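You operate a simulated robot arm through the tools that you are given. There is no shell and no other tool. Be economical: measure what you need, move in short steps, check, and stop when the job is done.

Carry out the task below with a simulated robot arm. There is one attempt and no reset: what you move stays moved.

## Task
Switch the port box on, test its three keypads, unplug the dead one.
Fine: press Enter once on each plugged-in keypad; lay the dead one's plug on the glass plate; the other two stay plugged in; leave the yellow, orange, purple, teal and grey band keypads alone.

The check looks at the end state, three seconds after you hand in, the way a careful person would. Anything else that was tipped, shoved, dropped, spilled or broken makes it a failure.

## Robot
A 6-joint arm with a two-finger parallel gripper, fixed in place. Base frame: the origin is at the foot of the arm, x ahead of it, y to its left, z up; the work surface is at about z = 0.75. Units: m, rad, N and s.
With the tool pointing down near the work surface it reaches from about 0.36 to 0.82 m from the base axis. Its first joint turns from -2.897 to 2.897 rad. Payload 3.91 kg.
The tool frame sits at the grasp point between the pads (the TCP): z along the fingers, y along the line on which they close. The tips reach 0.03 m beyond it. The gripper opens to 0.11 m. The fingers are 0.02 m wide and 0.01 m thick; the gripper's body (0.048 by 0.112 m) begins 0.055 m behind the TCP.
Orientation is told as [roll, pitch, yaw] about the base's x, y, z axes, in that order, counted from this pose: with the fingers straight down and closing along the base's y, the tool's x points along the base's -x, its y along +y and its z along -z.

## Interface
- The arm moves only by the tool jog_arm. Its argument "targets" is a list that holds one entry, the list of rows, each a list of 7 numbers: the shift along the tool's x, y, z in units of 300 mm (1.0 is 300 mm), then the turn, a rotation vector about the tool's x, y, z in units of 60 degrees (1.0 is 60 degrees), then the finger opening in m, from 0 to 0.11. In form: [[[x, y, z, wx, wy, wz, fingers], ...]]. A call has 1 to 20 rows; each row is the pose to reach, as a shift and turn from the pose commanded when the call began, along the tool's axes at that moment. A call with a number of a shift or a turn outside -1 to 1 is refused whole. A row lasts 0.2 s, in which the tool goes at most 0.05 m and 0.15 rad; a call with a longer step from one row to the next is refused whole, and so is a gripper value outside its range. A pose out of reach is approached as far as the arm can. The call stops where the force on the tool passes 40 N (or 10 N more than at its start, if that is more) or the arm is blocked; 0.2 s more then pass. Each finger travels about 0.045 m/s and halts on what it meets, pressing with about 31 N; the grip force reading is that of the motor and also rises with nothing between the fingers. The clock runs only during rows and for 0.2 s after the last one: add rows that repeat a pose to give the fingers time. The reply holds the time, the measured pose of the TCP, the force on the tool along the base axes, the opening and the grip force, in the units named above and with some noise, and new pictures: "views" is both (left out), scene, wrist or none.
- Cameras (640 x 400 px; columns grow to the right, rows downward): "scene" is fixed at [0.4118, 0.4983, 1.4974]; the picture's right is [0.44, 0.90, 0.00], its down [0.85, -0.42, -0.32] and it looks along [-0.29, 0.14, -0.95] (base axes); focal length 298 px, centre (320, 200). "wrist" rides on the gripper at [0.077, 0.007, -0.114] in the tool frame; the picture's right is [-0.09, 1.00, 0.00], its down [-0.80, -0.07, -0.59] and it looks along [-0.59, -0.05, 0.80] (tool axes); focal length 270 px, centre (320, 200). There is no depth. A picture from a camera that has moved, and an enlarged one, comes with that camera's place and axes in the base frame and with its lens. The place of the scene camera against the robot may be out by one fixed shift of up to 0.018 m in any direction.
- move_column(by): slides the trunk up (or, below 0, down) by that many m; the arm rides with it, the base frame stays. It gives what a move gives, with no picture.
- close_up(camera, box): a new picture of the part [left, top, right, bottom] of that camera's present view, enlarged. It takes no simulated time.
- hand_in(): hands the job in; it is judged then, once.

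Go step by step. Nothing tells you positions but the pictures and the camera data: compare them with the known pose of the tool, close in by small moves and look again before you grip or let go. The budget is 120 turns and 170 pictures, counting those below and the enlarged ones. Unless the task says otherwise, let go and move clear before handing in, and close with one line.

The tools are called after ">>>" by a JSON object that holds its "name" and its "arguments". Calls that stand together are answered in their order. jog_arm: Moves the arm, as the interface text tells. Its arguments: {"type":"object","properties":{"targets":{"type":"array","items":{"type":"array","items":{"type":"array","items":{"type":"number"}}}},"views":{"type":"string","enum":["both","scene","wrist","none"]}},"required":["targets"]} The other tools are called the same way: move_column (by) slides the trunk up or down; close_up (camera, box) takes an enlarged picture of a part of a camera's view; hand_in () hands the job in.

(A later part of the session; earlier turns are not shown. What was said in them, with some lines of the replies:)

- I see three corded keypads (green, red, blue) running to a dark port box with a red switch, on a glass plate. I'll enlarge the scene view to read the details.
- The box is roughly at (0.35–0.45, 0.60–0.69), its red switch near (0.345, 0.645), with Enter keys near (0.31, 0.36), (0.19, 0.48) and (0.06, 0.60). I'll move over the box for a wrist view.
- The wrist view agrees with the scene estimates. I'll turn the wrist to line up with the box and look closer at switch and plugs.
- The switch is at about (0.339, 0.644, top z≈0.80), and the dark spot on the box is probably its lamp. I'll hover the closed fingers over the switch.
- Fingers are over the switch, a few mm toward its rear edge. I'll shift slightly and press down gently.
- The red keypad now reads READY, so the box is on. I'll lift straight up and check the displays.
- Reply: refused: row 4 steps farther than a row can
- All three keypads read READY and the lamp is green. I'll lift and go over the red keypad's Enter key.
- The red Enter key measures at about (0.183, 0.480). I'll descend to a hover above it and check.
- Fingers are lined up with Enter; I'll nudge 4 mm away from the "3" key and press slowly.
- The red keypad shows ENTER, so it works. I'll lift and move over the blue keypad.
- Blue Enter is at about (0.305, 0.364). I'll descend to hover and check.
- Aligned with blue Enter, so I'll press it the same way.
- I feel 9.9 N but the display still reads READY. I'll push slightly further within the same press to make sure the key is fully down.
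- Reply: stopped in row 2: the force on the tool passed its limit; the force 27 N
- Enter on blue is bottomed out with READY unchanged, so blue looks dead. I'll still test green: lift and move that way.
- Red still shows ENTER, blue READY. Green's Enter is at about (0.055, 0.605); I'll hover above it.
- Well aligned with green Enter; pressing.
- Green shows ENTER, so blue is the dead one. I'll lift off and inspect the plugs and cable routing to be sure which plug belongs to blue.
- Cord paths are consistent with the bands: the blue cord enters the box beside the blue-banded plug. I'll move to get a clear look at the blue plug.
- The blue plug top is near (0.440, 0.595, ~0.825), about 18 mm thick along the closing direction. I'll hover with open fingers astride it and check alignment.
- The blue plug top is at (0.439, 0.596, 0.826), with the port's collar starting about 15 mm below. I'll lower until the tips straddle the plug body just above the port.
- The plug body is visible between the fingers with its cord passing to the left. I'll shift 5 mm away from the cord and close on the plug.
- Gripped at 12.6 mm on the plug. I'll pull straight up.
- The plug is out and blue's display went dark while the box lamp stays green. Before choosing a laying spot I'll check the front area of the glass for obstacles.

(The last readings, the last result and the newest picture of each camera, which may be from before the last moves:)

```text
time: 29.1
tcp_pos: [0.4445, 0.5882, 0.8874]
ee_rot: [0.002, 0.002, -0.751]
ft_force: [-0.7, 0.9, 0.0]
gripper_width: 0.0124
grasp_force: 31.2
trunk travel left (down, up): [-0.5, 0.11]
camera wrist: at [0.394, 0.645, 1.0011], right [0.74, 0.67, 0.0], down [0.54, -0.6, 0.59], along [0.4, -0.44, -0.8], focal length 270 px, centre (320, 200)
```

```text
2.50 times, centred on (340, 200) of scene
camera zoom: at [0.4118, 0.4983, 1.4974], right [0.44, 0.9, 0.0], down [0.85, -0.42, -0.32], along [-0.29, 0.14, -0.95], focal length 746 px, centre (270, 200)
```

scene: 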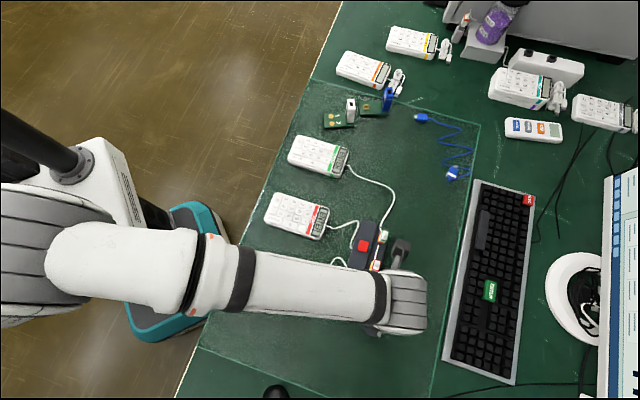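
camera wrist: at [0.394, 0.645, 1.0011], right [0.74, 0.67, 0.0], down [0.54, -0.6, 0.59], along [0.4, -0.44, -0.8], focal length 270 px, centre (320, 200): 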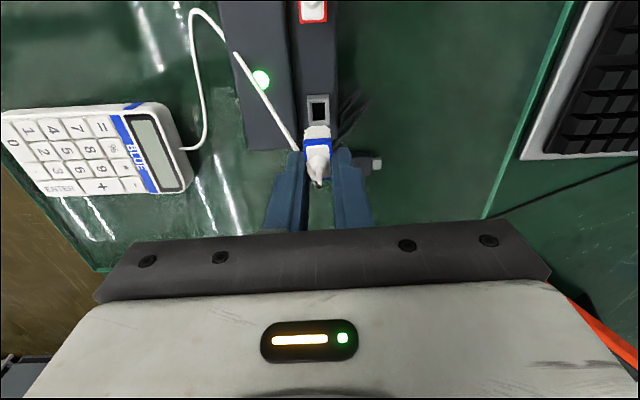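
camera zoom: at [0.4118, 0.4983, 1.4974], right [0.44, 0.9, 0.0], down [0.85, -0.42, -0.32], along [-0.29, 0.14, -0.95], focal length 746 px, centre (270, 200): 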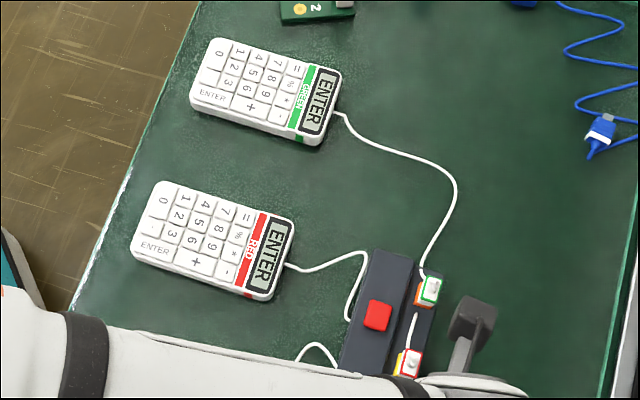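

The glass around (0.49, 0.50) is clear, and the black object lies beyond its edge. I'll carry the plug there and tilt the tool 60° so the plug lies nearly flat.

>>> {"name": "jog_arm", "arguments": {"targets": [[[-0.1, -0.035, -0.02, 0, 0, 0, 0.005], [-0.2, -0.07, -0.02, 0, 0, 0, 0.005], [-0.311, -0.111, -0.02, 0, 0.0, 0, 0.005], [-0.311, -0.111, -0.02, 0, 0.12, 0, 0.005], [-0.311, -0.111, -0.02, 0, 0.24, 0, 0.005], [-0.311, -0.111, -0.02, 0, 0.36, 0, 0.005], [-0.311, -0.111, -0.02, 0, 0.48, 0, 0.005], [-0.311, -0.111, -0.02, 0, 0.6, 0, 0.005], [-0.311, -0.111, -0.02, 0, 0.72, 0, 0.005], [-0.311, -0.111, -0.02, 0, 0.84, 0, 0.005], [-0.311, -0.111, -0.02, 0, 0.96, 0, 0.005], [-0.311, -0.111, -0.02, 0, 1.0, 0, 0.005], [-0.311, -0.111, -0.02, 0, 1.0, 0, 0.005]]]}}

```text
time: 31.9
tcp_pos: [0.4895, 0.502, 0.8934]
ee_rot: [0.006, 1.049, -0.744]
ft_force: [0.3, 0.1, -1.4]
gripper_width: 0.0123
grasp_force: 31.0
trunk travel left (down, up): [-0.5, 0.11]
camera wrist: at [0.539, 0.4636, 1.0168], right [0.71, 0.7, -0.07], down [0.62, -0.67, -0.4], along [-0.33, 0.24, -0.91], focal length 270 px, centre (320, 200)
```

scene: 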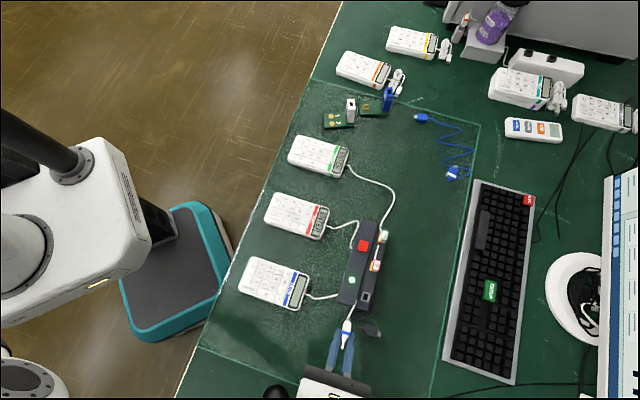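
wrist: 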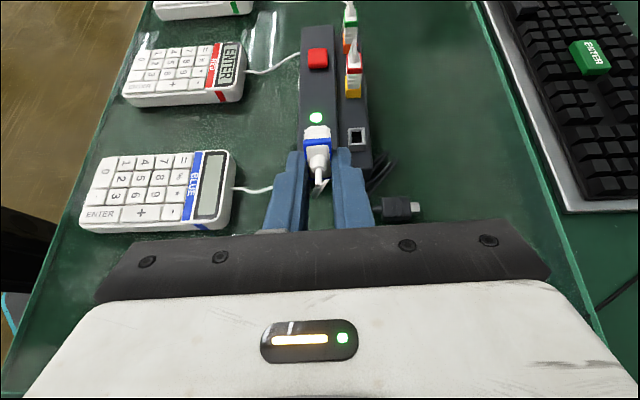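

The posture is fine. I'll back off 2.5 cm from the box end and descend close to the glass.

>>> {"name": "jog_arm", "arguments": {"targets": [[[-0.1, 0, 0.028, 0, 0, 0, 0.005], [-0.2, 0, 0.056, 0, 0, 0, 0.005], [-0.31, 0, 0.084, 0, 0, 0, 0.005], [-0.31, 0, 0.084, 0, 0, 0, 0.005]]]}}

>>> {"name": "close_up", "arguments": {"camera": "scene", "box": [280, 270, 440, 400]}}

```text
time: 32.9
tcp_pos: [0.5083, 0.4849, 0.8013]
ee_rot: [0.008, 1.046, -0.746]
ft_force: [-0.5, 0.0, -0.7]
gripper_width: 0.0127
grasp_force: 31.1
trunk travel left (down, up): [-0.5, 0.11]
camera wrist: at [0.5587, 0.4468, 0.9235], right [0.71, 0.7, -0.07], down [0.62, -0.67, -0.4], along [-0.33, 0.24, -0.91], focal length 270 px, centre (320, 200)
```

scene: 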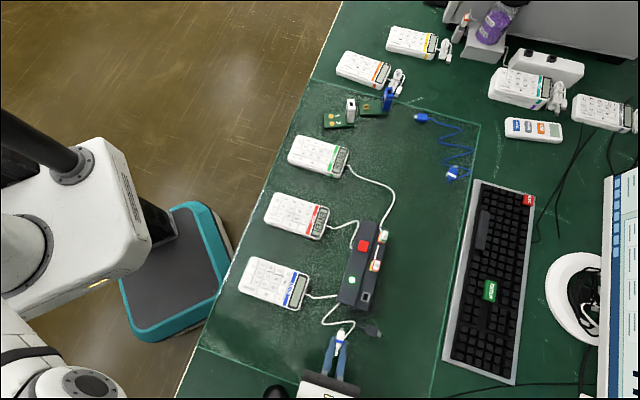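
wrist: 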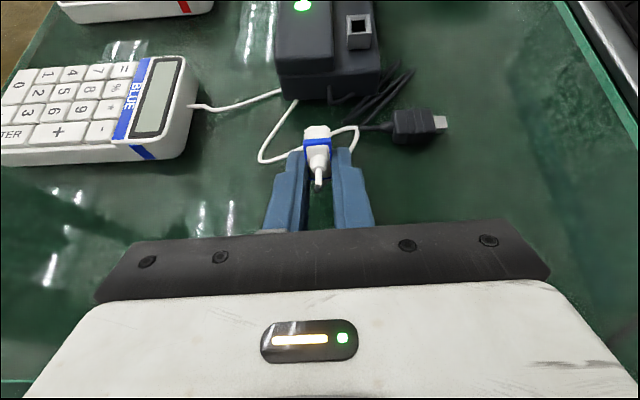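

```text
3.08 times, centred on (360, 335) of scene
camera zoom: at [0.4118, 0.4983, 1.4974], right [0.44, 0.9, 0.0], down [0.85, -0.42, -0.32], along [-0.29, 0.14, -0.95], focal length 918 px, centre (197, -215)
```

zoom: 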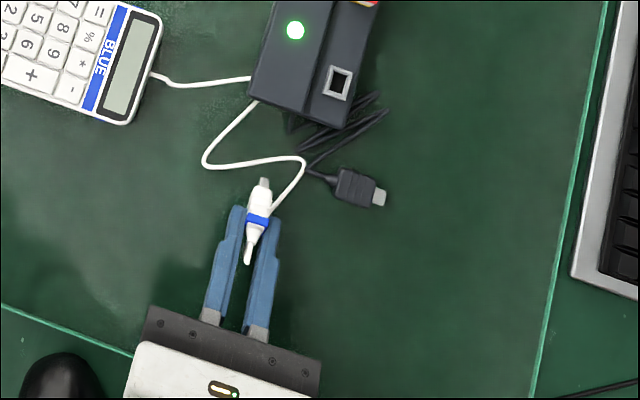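

The plug with its metal connector hangs clear over free glass. I'll lower slowly until the tip just touches.

>>> {"name": "jog_arm", "arguments": {"targets": [[[-0.0145, 0, 0.0083, 0, 0, 0, 0.005], [-0.026, 0, 0.015, 0, 0, 0, 0.005], [-0.0347, 0, 0.02, 0, 0, 0, 0.005], [-0.0405, 0, 0.0234, 0, 0, 0, 0.005], [-0.0462, 0, 0.0267, 0, 0, 0, 0.005], [-0.0462, 0, 0.0267, 0, 0, 0, 0.005]]]}}

>>> {"name": "close_up", "arguments": {"camera": "scene", "box": [280, 270, 440, 400]}}

```text
time: 34.3
tcp_pos: [0.5097, 0.4817, 0.7844]
ee_rot: [0.007, 1.048, -0.745]
ft_force: [0.2, -0.6, 0.1]
gripper_width: 0.0122
grasp_force: 31.6
trunk travel left (down, up): [-0.5, 0.11]
camera wrist: at [0.5585, 0.4452, 0.907], right [0.71, 0.7, -0.07], down [0.62, -0.67, -0.4], along [-0.33, 0.24, -0.91], focal length 270 px, centre (320, 200)
```

scene: 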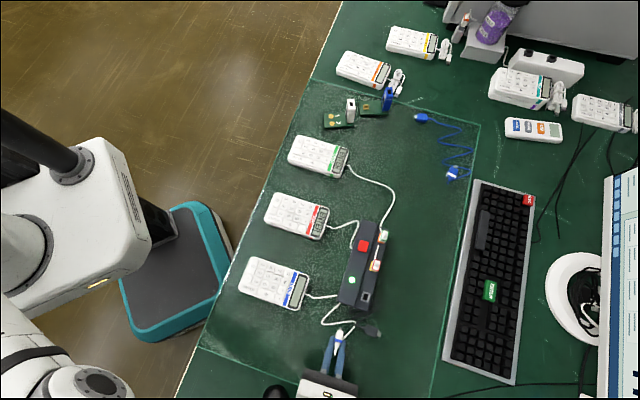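
wrist: 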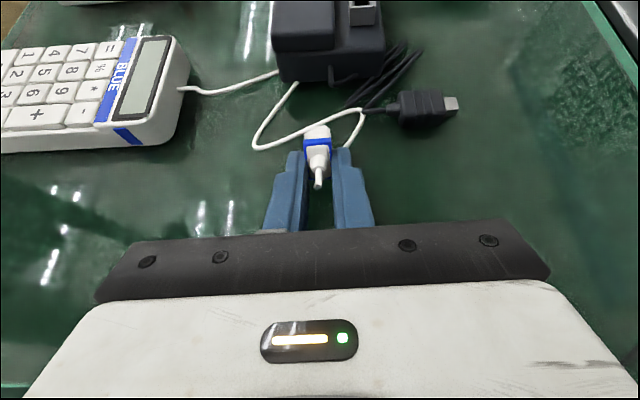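

```text
3.08 times, centred on (360, 335) of scene
camera zoom: at [0.4118, 0.4983, 1.4974], right [0.44, 0.9, 0.0], down [0.85, -0.42, -0.32], along [-0.29, 0.14, -0.95], focal length 918 px, centre (197, -215)
```

zoom: 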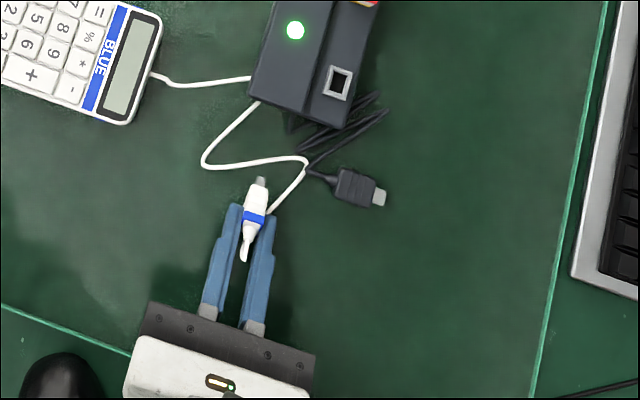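

No contact yet; continuing down in small steps.

>>> {"name": "jog_arm", "arguments": {"targets": [[[-0.0058, 0, 0.0033, 0, 0, 0, 0.005], [-0.0116, 0, 0.0067, 0, 0, 0, 0.005], [-0.0145, 0, 0.0083, 0, 0, 0, 0.005], [-0.0145, 0, 0.0083, 0, 0, 0, 0.005]]], "views": "wrist"}}

>>> {"name": "close_up", "arguments": {"camera": "wrist", "box": [240, 80, 400, 230]}}

```text
time: 35.3
tcp_pos: [0.5093, 0.4829, 0.782]
ee_rot: [0.015, 1.05, -0.737]
ft_force: [1.4, -2.4, 18.0]
gripper_width: 0.0122
grasp_force: 30.9
trunk travel left (down, up): [-0.5, 0.11]
camera wrist: at [0.5577, 0.4454, 0.9054], right [0.71, 0.7, -0.07], down [0.62, -0.67, -0.4], along [-0.33, 0.24, -0.91], focal length 270 px, centre (320, 200)
```

wrist: 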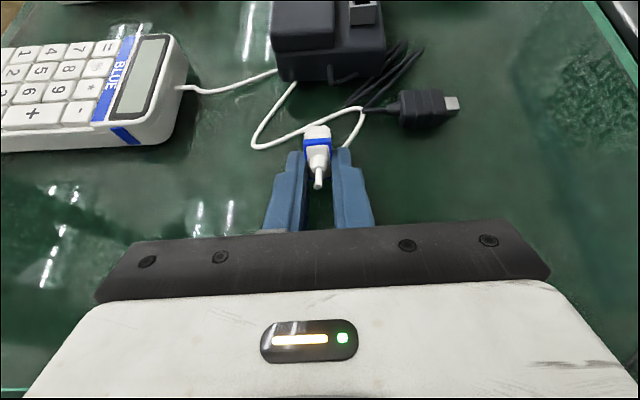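

```text
2.67 times, centred on (320, 155) of wrist
camera zoom: at [0.5577, 0.4454, 0.9054], right [0.71, 0.7, -0.07], down [0.62, -0.67, -0.4], along [-0.33, 0.24, -0.91], focal length 721 px, centre (320, 320)
```

zoom: 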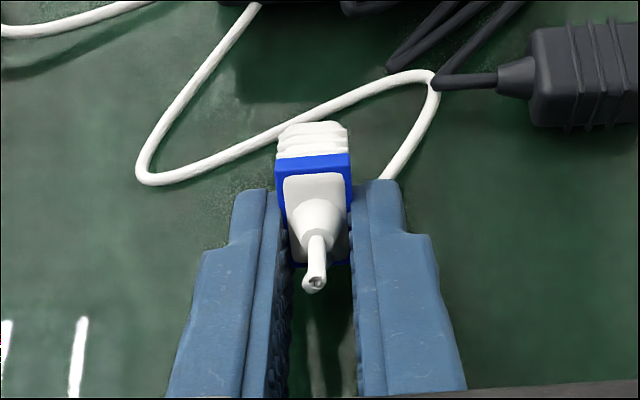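

The connector tip touches the glass at TCP z≈0.782. I'll ease off a millimetre and open the fingers slowly.

>>> {"name": "jog_arm", "arguments": {"targets": [[[0.006, 0, -0.0033, 0, 0, 0, 0.005], [0.006, 0, -0.0033, 0, 0, 0, 0.012], [0.006, 0, -0.0033, 0, 0, 0, 0.018], [0.006, 0, -0.0033, 0, 0, 0, 0.025], [0.006, 0, -0.0033, 0, 0, 0, 0.035], [0.006, 0, -0.0033, 0, 0, 0, 0.045], [0.006, 0, -0.0033, 0, 0, 0, 0.045]]]}}

>>> {"name": "close_up", "arguments": {"camera": "wrist", "box": [240, 80, 400, 230]}}

>>> {"name": "close_up", "arguments": {"camera": "scene", "box": [280, 270, 440, 400]}}

```text
time: 36.9
tcp_pos: [0.5087, 0.4838, 0.7825]
ee_rot: [0.005, 1.047, -0.745]
ft_force: [3.3, 1.4, 3.2]
gripper_width: 0.0434
grasp_force: 0.0
trunk travel left (down, up): [-0.5, 0.11]
camera wrist: at [0.5578, 0.4458, 0.905], right [0.71, 0.7, -0.07], down [0.62, -0.67, -0.4], along [-0.33, 0.24, -0.91], focal length 270 px, centre (320, 200)
```

scene: 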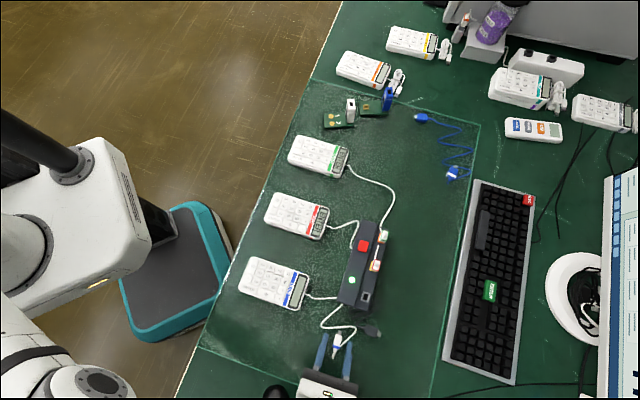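
wrist: 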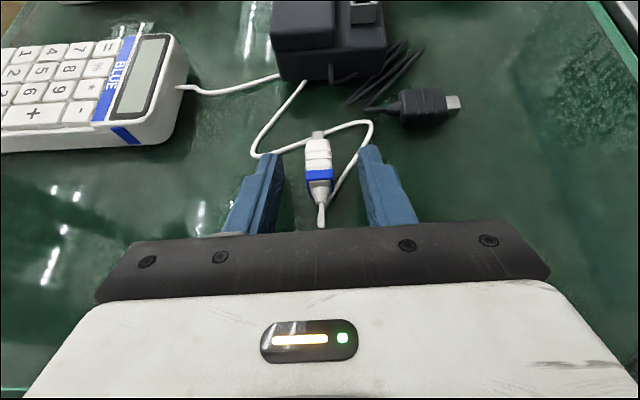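

```text
2.67 times, centred on (320, 155) of wrist
camera zoom: at [0.5578, 0.4458, 0.905], right [0.71, 0.7, -0.07], down [0.62, -0.67, -0.4], along [-0.33, 0.24, -0.91], focal length 721 px, centre (320, 320)
```

zoom: 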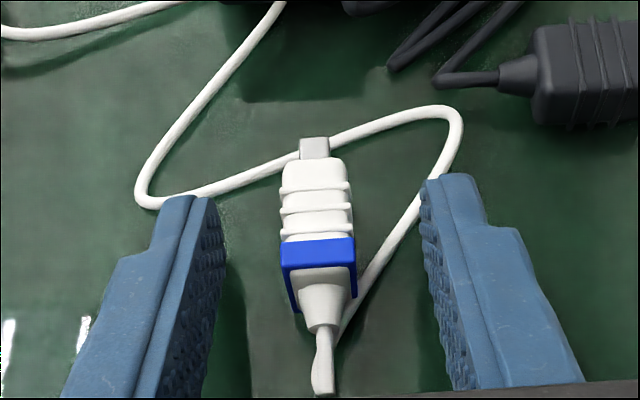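

```text
3.08 times, centred on (360, 335) of scene
camera zoom: at [0.4118, 0.4983, 1.4974], right [0.44, 0.9, 0.0], down [0.85, -0.42, -0.32], along [-0.29, 0.14, -0.95], focal length 918 px, centre (197, -215)
```

zoom: 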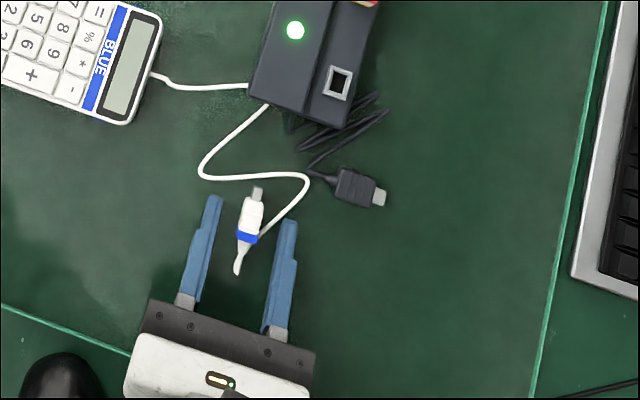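

The plug lies on the glass. I'll lift straight up clear of it and check everything.

>>> {"name": "jog_arm", "arguments": {"targets": [[[0.03, 0, -0.017, 0, 0, 0, 0.05], [0.1, 0, -0.058, 0, 0, 0, 0.05], [0.22, 0, -0.127, 0, 0, 0, 0.05], [0.35, 0, -0.202, 0, 0, 0, 0.05], [0.48, 0, -0.277, 0, 0, 0, 0.05], [0.48, 0, -0.277, 0, -0.12, 0, 0.05], [0.48, 0, -0.277, 0, -0.24, 0, 0.05], [0.48, 0, -0.277, 0, -0.36, 0, 0.05], [0.48, 0, -0.277, 0, -0.48, 0, 0.05], [0.48, 0, -0.277, 0, -0.48, 0, 0.05], [0.48, 0, -0.277, 0, -0.48, 0, 0.05]]]}}

>>> {"name": "close_up", "arguments": {"camera": "scene", "box": [220, 120, 420, 380]}}

>>> {"name": "close_up", "arguments": {"camera": "wrist", "box": [160, 0, 480, 220]}}

```text
time: 39.3
tcp_pos: [0.5077, 0.484, 0.9474]
ee_rot: [0.003, 0.544, -0.748]
ft_force: [0.6, -0.3, 0.0]
gripper_width: 0.0499
grasp_force: 0.0
trunk travel left (down, up): [-0.5, 0.11]
camera wrist: at [0.5085, 0.4924, 1.084], right [0.73, 0.68, -0.04], down [0.68, -0.73, 0.09], along [0.03, -0.1, -0.99], focal length 270 px, centre (320, 200)
```

scene: 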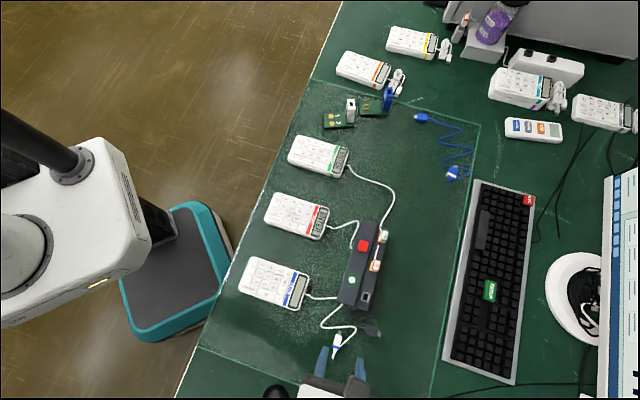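
wrist: 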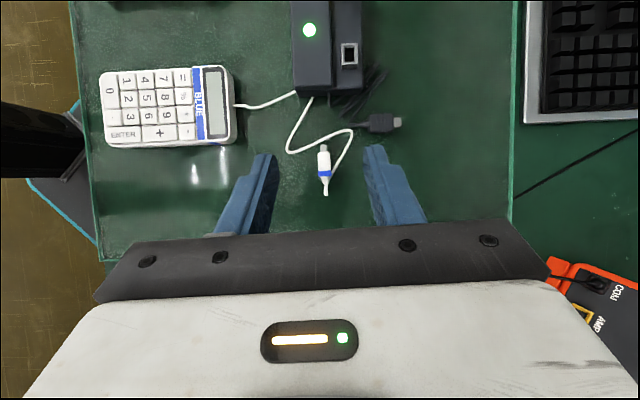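

```text
1.54 times, centred on (320, 250) of scene
camera zoom: at [0.4118, 0.4983, 1.4974], right [0.44, 0.9, 0.0], down [0.85, -0.42, -0.32], along [-0.29, 0.14, -0.95], focal length 459 px, centre (320, 123)
```

zoom: 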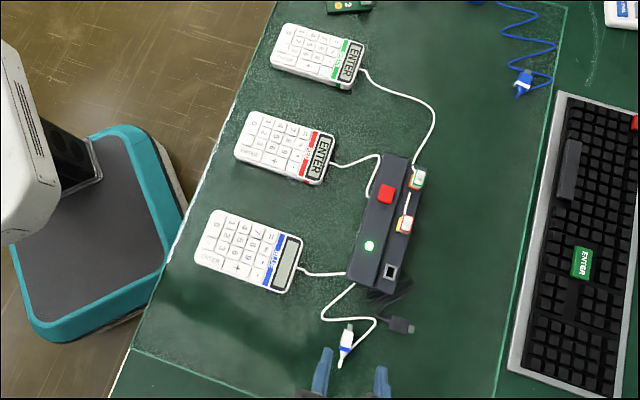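

```text
1.82 times, centred on (320, 110) of wrist
camera zoom: at [0.5085, 0.4924, 1.084], right [0.73, 0.68, -0.04], down [0.68, -0.73, 0.09], along [0.03, -0.1, -0.99], focal length 491 px, centre (320, 364)
```

zoom: 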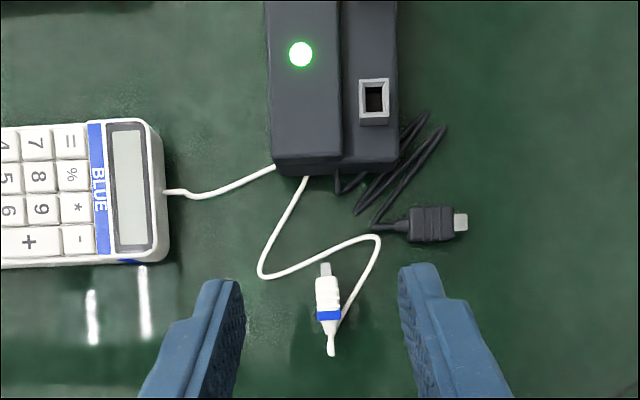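

The box is on with its lamp green, and red and green show ENTER and are still plugged in. The blue plug lies flat on the glass, the arm is clear and nothing else has moved, so I'm handing in.

>>> {"name": "hand_in", "arguments": {}}

```text
The job is handed in.
```

I switched the port box on and pressed Enter on all three keypads: red and green respond, blue is dead, and its plug now lies on the glass plate with the other two still plugged in.
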